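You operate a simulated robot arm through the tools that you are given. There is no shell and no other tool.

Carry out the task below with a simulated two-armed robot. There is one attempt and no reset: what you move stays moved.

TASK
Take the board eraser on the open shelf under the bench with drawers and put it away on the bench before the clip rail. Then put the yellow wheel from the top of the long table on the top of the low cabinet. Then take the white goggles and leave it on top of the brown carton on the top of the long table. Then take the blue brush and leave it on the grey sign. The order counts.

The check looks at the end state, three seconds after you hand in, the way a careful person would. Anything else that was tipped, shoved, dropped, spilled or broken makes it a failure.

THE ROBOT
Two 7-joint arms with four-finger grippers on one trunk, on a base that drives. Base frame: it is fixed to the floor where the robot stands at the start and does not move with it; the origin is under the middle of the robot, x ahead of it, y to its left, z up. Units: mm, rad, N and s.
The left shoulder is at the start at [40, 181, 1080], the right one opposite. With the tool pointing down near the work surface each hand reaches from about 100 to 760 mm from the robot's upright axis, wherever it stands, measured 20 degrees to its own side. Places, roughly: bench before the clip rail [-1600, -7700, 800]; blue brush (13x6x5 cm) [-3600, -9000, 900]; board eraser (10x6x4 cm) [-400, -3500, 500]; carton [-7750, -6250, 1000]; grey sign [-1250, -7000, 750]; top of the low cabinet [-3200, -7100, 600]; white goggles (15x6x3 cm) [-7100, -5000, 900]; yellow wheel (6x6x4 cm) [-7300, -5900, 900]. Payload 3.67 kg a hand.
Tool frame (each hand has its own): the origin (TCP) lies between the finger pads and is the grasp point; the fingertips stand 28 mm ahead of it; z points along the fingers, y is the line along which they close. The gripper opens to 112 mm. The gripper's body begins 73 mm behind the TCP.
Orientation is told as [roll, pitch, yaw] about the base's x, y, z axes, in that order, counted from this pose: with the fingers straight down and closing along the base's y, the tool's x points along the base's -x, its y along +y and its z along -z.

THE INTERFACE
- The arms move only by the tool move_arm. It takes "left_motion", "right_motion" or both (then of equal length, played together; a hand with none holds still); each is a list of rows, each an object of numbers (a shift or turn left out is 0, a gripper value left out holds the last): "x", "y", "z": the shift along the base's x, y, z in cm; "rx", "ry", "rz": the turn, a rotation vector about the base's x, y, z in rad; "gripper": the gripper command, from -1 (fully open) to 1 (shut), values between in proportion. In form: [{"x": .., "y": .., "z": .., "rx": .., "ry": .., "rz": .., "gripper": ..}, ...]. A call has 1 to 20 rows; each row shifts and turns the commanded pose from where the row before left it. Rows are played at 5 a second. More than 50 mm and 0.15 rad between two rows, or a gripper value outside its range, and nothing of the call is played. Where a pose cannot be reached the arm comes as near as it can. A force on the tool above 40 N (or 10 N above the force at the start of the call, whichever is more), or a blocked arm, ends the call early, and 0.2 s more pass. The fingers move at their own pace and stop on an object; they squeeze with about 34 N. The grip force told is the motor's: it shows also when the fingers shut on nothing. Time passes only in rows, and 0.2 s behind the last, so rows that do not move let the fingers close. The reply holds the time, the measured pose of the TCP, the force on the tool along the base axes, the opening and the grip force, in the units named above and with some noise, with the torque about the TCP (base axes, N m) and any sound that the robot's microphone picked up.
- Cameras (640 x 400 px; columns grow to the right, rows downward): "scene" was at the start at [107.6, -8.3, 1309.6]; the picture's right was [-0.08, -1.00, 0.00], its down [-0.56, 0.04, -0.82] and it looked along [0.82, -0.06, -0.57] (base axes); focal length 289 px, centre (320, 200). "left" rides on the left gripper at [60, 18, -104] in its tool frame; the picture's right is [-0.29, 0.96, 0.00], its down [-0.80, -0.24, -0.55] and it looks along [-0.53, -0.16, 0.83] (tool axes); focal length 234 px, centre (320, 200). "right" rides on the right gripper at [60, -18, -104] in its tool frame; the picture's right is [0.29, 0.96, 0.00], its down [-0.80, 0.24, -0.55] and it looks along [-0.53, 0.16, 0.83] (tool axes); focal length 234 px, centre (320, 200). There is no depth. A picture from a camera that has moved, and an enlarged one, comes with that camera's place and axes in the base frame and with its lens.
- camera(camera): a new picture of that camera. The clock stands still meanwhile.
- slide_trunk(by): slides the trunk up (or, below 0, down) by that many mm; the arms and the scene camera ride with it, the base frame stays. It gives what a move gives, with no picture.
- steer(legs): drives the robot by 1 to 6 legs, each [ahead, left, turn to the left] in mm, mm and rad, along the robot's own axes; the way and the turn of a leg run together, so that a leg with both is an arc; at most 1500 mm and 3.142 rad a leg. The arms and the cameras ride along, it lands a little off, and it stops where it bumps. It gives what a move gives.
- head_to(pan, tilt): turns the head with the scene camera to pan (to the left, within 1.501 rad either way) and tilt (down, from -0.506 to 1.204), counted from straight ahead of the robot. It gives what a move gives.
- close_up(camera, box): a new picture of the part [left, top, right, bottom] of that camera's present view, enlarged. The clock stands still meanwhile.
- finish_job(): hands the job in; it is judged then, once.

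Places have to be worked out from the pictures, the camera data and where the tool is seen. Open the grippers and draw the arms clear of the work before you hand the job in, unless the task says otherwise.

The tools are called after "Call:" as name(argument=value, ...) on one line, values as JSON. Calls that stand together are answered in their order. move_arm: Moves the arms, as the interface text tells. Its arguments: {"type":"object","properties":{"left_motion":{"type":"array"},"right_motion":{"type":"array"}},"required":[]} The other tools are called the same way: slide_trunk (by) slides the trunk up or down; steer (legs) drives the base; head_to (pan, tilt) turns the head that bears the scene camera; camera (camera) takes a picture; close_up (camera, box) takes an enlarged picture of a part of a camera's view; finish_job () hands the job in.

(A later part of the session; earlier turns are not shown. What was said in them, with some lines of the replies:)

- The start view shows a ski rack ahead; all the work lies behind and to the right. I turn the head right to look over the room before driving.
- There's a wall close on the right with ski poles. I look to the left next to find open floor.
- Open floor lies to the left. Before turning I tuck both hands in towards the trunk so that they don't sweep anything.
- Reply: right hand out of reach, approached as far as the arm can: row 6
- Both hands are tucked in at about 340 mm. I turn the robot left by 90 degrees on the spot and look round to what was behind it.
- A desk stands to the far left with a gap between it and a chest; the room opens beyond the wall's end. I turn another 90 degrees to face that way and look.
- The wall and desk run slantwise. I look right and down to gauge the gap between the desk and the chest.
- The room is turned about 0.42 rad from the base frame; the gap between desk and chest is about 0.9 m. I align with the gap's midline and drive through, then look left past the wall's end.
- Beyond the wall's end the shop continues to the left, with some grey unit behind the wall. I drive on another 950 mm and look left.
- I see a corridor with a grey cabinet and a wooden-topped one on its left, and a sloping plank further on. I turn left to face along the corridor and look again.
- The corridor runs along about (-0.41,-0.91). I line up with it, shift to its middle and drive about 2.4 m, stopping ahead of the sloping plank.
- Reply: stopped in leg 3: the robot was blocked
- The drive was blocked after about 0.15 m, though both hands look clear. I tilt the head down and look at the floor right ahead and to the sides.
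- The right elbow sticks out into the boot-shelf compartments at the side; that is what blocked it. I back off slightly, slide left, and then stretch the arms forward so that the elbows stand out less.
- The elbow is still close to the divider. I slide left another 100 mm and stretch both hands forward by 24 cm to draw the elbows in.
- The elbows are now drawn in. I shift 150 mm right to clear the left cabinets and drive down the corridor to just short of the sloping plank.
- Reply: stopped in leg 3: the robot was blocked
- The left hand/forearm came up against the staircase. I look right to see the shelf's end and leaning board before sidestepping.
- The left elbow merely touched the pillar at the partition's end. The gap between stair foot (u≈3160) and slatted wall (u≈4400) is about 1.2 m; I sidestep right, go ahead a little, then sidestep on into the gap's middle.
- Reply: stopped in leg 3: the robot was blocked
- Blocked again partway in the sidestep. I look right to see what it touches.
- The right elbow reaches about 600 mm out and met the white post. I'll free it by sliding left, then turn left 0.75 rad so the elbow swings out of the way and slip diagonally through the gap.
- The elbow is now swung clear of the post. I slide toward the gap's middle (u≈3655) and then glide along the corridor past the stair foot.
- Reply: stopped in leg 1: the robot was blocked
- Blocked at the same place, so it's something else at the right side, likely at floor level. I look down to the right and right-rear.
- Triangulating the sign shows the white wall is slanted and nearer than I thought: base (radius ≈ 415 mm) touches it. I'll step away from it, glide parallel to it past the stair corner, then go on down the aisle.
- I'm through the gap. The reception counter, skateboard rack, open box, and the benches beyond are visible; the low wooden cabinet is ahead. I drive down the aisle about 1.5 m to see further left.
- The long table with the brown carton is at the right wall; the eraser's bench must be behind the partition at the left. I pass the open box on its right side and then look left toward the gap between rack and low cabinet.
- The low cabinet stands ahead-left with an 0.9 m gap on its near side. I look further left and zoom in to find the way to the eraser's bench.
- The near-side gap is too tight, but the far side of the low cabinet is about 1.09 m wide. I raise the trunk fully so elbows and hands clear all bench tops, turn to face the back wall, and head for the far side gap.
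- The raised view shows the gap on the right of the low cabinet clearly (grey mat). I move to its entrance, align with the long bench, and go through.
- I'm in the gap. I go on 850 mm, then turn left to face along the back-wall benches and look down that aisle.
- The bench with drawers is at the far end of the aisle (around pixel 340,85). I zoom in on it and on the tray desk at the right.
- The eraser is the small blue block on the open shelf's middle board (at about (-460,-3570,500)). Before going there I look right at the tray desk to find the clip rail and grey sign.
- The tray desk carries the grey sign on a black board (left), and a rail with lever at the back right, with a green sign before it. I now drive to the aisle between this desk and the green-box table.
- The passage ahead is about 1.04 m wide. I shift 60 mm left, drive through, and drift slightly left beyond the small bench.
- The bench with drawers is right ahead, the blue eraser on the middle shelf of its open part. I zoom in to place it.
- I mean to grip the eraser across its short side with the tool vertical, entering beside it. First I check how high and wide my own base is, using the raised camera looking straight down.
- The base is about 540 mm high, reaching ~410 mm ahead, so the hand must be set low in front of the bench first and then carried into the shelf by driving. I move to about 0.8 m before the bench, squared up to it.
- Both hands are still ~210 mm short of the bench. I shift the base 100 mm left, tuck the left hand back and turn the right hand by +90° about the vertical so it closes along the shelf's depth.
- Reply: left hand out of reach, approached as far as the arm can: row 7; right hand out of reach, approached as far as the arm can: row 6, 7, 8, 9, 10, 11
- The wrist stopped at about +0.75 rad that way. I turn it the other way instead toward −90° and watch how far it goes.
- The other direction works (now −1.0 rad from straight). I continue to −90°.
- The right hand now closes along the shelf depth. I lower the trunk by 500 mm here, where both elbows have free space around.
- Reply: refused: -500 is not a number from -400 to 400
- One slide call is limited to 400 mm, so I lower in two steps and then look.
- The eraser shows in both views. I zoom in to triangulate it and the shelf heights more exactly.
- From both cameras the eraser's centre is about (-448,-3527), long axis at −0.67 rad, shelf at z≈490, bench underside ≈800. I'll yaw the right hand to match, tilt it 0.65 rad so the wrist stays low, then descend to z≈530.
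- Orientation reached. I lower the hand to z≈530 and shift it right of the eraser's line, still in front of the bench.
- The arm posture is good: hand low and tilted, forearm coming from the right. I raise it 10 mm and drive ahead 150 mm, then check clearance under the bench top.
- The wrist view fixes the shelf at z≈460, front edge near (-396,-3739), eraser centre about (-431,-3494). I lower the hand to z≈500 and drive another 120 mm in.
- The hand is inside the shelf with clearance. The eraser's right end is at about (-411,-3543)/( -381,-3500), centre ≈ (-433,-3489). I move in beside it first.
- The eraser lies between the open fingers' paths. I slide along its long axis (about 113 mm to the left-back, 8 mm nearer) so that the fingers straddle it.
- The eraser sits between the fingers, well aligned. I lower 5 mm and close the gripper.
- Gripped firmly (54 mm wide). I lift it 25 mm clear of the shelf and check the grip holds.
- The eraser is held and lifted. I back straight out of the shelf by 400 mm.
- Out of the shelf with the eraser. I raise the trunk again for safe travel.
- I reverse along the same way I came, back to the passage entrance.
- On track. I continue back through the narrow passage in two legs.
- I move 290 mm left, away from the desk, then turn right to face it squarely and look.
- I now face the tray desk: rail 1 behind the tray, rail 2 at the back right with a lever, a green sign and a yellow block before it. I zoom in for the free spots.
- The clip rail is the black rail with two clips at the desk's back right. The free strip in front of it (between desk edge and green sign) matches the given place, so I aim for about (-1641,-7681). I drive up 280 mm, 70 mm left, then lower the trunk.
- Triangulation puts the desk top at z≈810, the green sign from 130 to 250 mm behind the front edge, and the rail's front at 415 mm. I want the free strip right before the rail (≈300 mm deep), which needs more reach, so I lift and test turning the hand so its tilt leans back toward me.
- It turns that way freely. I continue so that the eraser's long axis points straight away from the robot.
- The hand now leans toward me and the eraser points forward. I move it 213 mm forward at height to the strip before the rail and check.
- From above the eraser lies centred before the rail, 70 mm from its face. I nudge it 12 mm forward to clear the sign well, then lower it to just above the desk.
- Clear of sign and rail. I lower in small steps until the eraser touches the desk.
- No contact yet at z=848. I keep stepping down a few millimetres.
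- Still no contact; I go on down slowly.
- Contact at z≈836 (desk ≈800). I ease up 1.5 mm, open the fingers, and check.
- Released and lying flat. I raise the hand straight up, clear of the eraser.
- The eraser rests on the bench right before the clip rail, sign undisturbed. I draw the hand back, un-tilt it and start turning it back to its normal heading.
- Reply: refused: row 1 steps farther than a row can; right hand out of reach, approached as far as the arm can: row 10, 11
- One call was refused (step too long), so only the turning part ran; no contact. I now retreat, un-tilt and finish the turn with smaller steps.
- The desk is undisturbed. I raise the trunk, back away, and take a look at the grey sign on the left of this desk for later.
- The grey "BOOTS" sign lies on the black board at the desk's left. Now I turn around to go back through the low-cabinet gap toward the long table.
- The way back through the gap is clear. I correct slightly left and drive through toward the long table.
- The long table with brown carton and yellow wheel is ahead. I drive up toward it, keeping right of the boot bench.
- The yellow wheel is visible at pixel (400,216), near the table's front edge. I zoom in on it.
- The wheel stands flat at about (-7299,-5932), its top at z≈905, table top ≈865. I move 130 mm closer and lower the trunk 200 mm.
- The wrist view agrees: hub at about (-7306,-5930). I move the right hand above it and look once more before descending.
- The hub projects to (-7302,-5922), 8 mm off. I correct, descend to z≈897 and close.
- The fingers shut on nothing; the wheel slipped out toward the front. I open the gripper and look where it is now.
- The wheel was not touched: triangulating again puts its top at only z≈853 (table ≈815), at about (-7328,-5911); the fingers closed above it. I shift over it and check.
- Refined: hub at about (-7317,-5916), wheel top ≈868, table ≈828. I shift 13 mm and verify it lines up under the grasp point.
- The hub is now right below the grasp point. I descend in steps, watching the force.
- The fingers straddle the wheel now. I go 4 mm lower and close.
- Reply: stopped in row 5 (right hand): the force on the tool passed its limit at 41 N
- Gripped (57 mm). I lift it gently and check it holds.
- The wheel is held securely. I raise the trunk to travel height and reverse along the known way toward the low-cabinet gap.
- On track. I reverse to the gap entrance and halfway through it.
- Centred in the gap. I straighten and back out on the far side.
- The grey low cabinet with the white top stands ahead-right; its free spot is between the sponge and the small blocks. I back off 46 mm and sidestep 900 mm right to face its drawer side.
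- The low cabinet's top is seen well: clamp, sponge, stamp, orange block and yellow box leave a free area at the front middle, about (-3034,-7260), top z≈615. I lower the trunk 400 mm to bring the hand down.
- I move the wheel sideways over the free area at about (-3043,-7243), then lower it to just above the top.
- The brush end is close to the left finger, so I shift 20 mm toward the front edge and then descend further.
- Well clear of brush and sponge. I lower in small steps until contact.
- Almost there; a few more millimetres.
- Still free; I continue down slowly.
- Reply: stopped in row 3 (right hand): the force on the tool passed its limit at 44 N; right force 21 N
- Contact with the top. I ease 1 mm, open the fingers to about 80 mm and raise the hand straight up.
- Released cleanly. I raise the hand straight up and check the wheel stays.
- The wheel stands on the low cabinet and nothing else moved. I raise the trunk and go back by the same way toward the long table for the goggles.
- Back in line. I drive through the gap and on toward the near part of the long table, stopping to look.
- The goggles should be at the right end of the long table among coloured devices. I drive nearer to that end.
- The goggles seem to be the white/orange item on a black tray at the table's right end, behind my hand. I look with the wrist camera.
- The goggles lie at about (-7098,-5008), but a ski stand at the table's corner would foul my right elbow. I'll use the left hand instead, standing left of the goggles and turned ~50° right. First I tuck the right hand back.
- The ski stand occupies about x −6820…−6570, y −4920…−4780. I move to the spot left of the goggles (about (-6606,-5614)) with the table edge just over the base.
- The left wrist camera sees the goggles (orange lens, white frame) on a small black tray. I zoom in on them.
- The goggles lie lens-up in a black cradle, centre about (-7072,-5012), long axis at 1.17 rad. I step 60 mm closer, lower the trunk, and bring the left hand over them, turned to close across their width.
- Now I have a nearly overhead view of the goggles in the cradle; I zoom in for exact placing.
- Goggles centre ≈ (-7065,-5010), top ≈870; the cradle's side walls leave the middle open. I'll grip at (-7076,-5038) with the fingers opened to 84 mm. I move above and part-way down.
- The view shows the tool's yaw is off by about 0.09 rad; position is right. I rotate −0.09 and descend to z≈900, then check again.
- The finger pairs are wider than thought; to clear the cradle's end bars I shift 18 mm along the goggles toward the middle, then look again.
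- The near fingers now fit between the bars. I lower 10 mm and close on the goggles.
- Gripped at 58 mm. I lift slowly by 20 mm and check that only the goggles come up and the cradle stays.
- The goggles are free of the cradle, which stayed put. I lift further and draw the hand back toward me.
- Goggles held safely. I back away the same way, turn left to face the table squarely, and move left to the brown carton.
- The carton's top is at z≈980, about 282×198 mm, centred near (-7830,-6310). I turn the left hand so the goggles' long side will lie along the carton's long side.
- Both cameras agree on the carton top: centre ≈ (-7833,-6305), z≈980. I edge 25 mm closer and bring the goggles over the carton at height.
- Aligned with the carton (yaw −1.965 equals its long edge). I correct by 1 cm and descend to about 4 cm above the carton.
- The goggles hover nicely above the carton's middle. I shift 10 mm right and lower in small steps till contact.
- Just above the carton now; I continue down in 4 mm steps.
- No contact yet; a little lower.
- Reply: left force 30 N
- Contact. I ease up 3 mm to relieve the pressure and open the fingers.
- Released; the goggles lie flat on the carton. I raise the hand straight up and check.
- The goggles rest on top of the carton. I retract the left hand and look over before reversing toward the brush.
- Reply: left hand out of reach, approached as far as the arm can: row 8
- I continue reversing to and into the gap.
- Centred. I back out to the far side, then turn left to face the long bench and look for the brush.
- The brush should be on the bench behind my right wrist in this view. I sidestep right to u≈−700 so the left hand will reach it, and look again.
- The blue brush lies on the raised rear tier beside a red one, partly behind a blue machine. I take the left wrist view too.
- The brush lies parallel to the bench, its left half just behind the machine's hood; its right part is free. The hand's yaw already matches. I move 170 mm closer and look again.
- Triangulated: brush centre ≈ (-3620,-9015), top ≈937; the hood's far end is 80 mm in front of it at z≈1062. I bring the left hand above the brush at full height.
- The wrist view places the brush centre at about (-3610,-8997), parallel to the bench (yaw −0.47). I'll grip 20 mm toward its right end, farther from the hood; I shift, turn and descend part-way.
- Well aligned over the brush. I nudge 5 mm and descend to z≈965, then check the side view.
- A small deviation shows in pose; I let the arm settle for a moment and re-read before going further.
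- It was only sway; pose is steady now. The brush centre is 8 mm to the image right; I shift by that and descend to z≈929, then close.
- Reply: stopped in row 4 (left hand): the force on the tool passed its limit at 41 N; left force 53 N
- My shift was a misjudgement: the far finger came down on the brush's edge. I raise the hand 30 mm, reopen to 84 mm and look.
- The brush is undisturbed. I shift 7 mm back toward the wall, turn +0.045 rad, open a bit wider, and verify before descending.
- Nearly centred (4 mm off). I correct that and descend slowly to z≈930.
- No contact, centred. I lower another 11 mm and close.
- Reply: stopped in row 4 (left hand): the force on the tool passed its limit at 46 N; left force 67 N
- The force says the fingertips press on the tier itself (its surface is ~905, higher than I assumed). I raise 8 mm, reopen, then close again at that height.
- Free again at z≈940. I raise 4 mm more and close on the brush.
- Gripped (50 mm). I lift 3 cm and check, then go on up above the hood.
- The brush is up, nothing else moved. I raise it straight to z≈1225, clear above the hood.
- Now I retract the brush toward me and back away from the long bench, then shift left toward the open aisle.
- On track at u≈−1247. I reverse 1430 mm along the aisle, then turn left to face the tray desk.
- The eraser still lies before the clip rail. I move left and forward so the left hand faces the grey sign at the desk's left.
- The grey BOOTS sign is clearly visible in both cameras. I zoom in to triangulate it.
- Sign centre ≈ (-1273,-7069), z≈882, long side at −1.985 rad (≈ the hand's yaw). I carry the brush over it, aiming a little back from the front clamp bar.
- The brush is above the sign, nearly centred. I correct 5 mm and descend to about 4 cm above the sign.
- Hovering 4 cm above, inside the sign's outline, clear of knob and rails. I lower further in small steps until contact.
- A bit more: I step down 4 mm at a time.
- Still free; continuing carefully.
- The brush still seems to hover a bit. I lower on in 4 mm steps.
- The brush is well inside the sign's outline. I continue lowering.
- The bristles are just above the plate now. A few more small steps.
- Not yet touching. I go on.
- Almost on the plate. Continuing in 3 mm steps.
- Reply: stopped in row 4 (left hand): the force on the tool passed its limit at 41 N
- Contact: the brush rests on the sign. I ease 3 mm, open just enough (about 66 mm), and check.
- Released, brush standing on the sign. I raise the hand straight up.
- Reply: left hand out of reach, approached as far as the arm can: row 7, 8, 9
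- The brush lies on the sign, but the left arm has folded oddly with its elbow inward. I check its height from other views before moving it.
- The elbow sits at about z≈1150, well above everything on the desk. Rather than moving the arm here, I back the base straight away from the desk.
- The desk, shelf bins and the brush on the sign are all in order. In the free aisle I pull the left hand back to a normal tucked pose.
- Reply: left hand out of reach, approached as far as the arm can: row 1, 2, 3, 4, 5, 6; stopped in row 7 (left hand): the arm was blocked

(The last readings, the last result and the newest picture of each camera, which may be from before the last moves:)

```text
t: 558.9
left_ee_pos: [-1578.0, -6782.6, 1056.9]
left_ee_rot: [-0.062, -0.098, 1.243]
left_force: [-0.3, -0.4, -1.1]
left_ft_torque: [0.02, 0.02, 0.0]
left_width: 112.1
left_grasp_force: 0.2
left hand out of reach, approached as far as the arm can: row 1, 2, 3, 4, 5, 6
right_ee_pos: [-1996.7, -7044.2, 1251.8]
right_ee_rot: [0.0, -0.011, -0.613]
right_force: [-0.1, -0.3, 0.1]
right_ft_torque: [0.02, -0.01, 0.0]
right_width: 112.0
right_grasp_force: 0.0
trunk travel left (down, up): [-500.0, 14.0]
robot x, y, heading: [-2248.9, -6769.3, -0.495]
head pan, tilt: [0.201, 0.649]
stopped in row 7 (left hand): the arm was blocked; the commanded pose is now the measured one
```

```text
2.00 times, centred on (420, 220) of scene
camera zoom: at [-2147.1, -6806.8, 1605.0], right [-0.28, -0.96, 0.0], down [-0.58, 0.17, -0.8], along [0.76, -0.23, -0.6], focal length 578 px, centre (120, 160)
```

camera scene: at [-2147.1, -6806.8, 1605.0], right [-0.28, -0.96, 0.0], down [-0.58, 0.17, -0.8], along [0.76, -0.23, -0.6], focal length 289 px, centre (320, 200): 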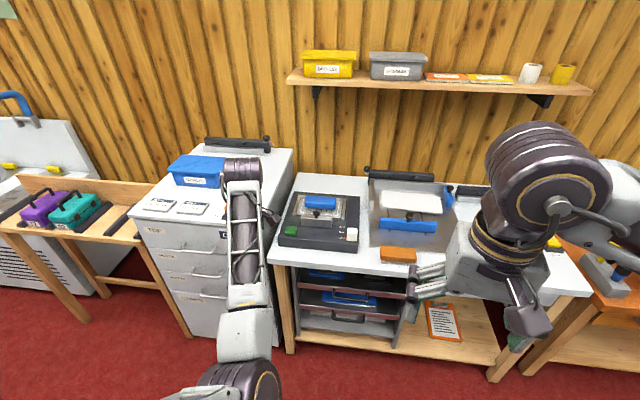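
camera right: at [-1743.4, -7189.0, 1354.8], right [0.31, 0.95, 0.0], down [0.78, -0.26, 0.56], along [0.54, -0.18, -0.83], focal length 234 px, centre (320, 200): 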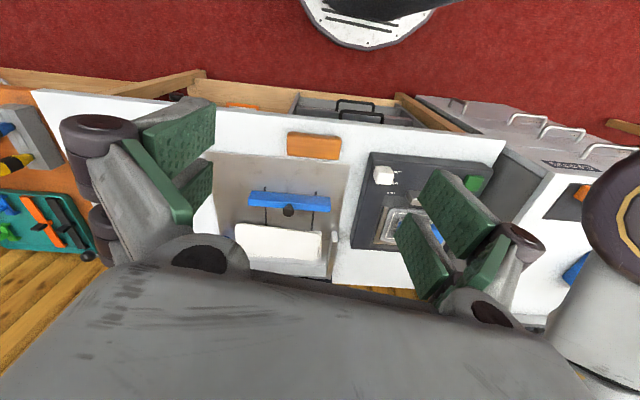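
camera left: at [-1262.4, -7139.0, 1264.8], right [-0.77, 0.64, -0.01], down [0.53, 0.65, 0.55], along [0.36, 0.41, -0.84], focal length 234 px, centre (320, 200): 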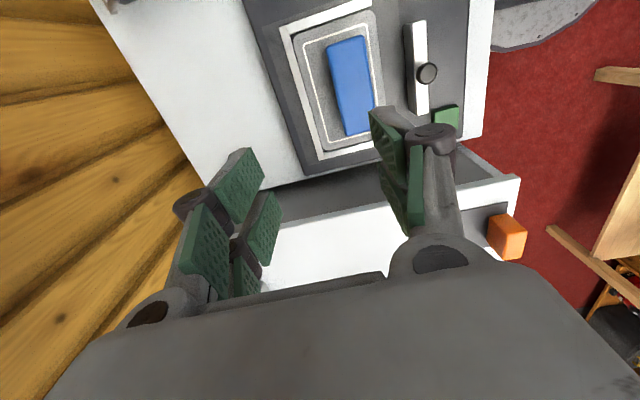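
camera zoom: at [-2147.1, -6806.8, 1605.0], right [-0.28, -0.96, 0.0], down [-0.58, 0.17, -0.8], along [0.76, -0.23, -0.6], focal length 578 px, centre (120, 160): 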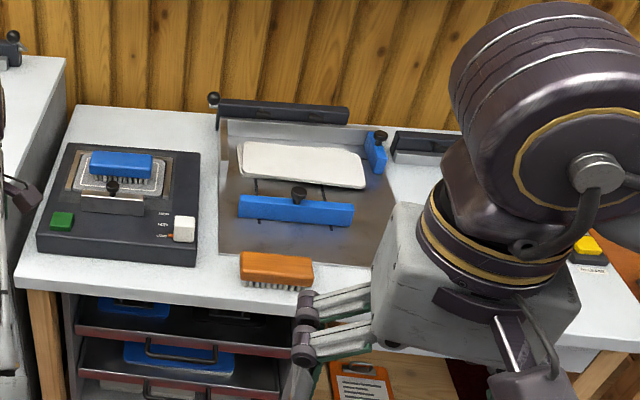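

The brush stands on the grey sign and everything on the desk is in place; both grippers are open. I back off another 100 mm so the arms are well clear and take a last look.

Call:
steer(legs=[[-100, 0, 0]])

Call:
head_to(pan=-0.1, tilt=0.6)

Call:
camera(camera="scene")

Call:
close_up(camera="scene", box=[190, 120, 450, 280])

```text
t: 560.1
left_ee_pos: [-1661.8, -6736.9, 1055.5]
left_ee_rot: [-0.061, -0.096, 1.243]
left_force: [0.9, 0.2, 0.0]
left_ft_torque: [0.0, -0.02, 0.01]
left_width: 112.1
left_grasp_force: 0.1
right_ee_pos: [-2080.2, -7001.1, 1250.9]
right_ee_rot: [0.001, -0.01, -0.61]
right_force: [0.5, -0.1, 0.3]
right_ft_torque: [-0.01, -0.01, -0.01]
right_width: 111.9
right_grasp_force: 0.0
trunk travel left (down, up): [-500.0, 14.0]
robot x, y, heading: [-2333.4, -6729.4, -0.489]
head pan, tilt: [0.201, 0.649]
```

```text
t: 560.9
left_ee_pos: [-1665.3, -6735.3, 1057.8]
left_ee_rot: [-0.065, -0.099, 1.245]
left_force: [0.3, 0.5, -1.0]
left_ft_torque: [0.03, -0.03, -0.02]
left_width: 112.0
left_grasp_force: 0.0
right_ee_pos: [-2082.9, -6998.5, 1252.3]
right_ee_rot: [0.002, -0.014, -0.611]
right_force: [-0.2, -0.2, 0.5]
right_ft_torque: [-0.02, 0.0, -0.01]
right_width: 111.9
right_grasp_force: 0.0
trunk travel left (down, up): [-500.0, 14.0]
robot x, y, heading: [-2333.0, -6722.5, -0.491]
head pan, tilt: [-0.099, 0.6]
```

```text
taken
camera scene: at [-2243.5, -6784.8, 1609.4], right [-0.55, -0.83, 0.0], down [-0.47, 0.31, -0.83], along [0.69, -0.46, -0.56], focal length 289 px, centre (320, 200)
```

scene: 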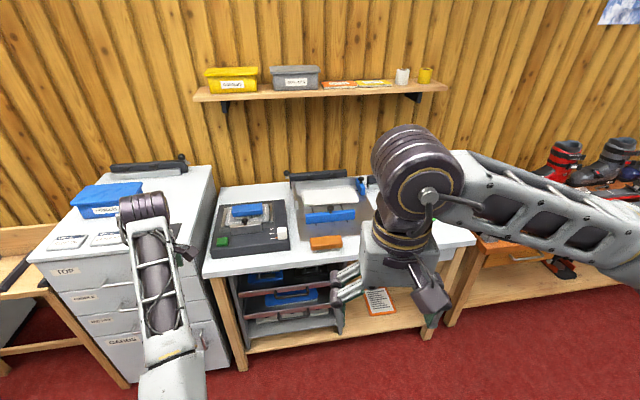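

```text
2.46 times, centred on (320, 200) of scene
camera zoom: at [-2243.5, -6784.8, 1609.4], right [-0.55, -0.83, 0.0], down [-0.47, 0.31, -0.83], along [0.69, -0.46, -0.56], focal length 711 px, centre (320, 200)
```

zoom: 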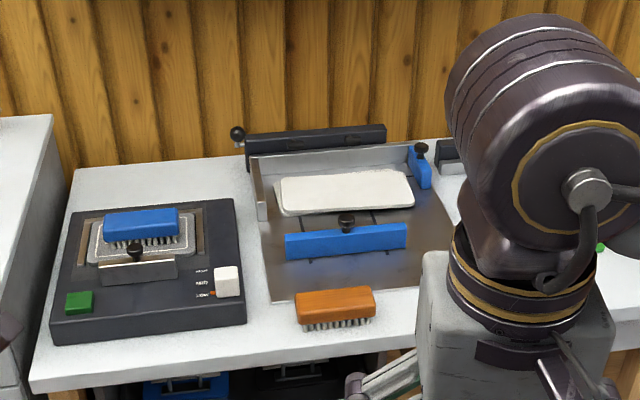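

Desk fine. I turn the head fully right for a last check of the wheel on the low cabinet.

Call:
head_to(pan=-1.5, tilt=0.7)

Call:
camera(camera="scene")

```text
t: 562.4
left_ee_pos: [-1663.3, -6736.1, 1056.7]
left_ee_rot: [-0.062, -0.096, 1.24]
left_force: [0.5, 1.0, 0.5]
left_ft_torque: [-0.04, -0.02, 0.01]
left_width: 111.9
left_grasp_force: 0.1
right_ee_pos: [-2081.7, -6999.4, 1251.0]
right_ee_rot: [0.002, -0.012, -0.611]
right_force: [1.0, -0.3, 1.4]
right_ft_torque: [-0.03, -0.01, 0.03]
right_width: 112.0
right_grasp_force: 0.1
trunk travel left (down, up): [-500.0, 14.0]
robot x, y, heading: [-2331.3, -6727.9, -0.485]
head pan, tilt: [-1.499, 0.7]
```

```text
taken
camera scene: at [-2349.1, -6814.9, 1600.6], right [-0.92, 0.4, 0.0], down [0.26, 0.59, -0.76], along [-0.31, -0.7, -0.64], focal length 289 px, centre (320, 200)
```

scene: 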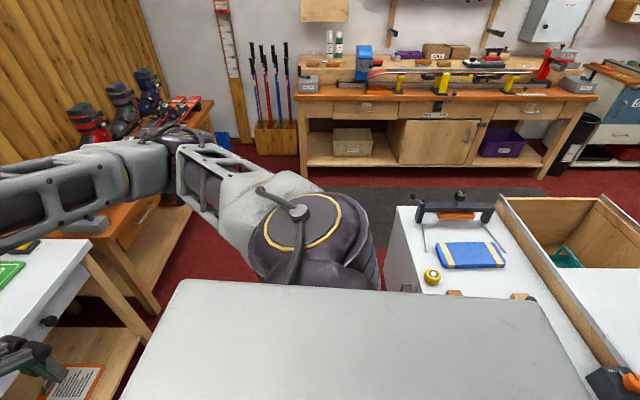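

The yellow wheel still stands on the low cabinet. The eraser, goggles and brush are at their places, both grippers are open and the arms are clear, so I hand the job in.

Call:
finish_job()

```text
The job is handed in.
```

I carried out the four jobs in the order given and handed the task in; I don't have the check's result.

| Object | Where I left it |
|---|---|
| Board eraser | On the bench with the trays, in the free strip between the clip rail and the green "POLES" sign |
| Yellow wheel | Standing on the front middle of the low grey cabinet's white top |
| White goggles | Lying flat on top of the brown carton on the long table |
| Blue brush | On the grey "BOOTS" sign on the same bench, inside its frame |

- **Eraser spot:** The spot I chose lies about 150 mm from the rough place you gave, because the green sign lies almost exactly there.
- **Bumps while driving:** Several drives on the way in were stopped by contact. A right-elbow touch on the boot shelf and a left-arm touch on a pillar were two of them, and the base met a slanted wall twice. The right elbow may also have met a post with red items on it. In the pictures I took right after, I saw nothing that had moved.
- **Brush pick-up:** On two tries my fingers pressed down hard before I got the brush. The wrist pictures afterwards showed it still in place on the tier.
- **Arms at the end:** Both grippers are open and both arms are back from the bench. The left arm is folded in an awkward pose but touches nothing.
- **Last look:** I saw the wheel and the brush in place in the final pictures. I last saw the eraser on my way to place the brush, and the goggles when I set them down.
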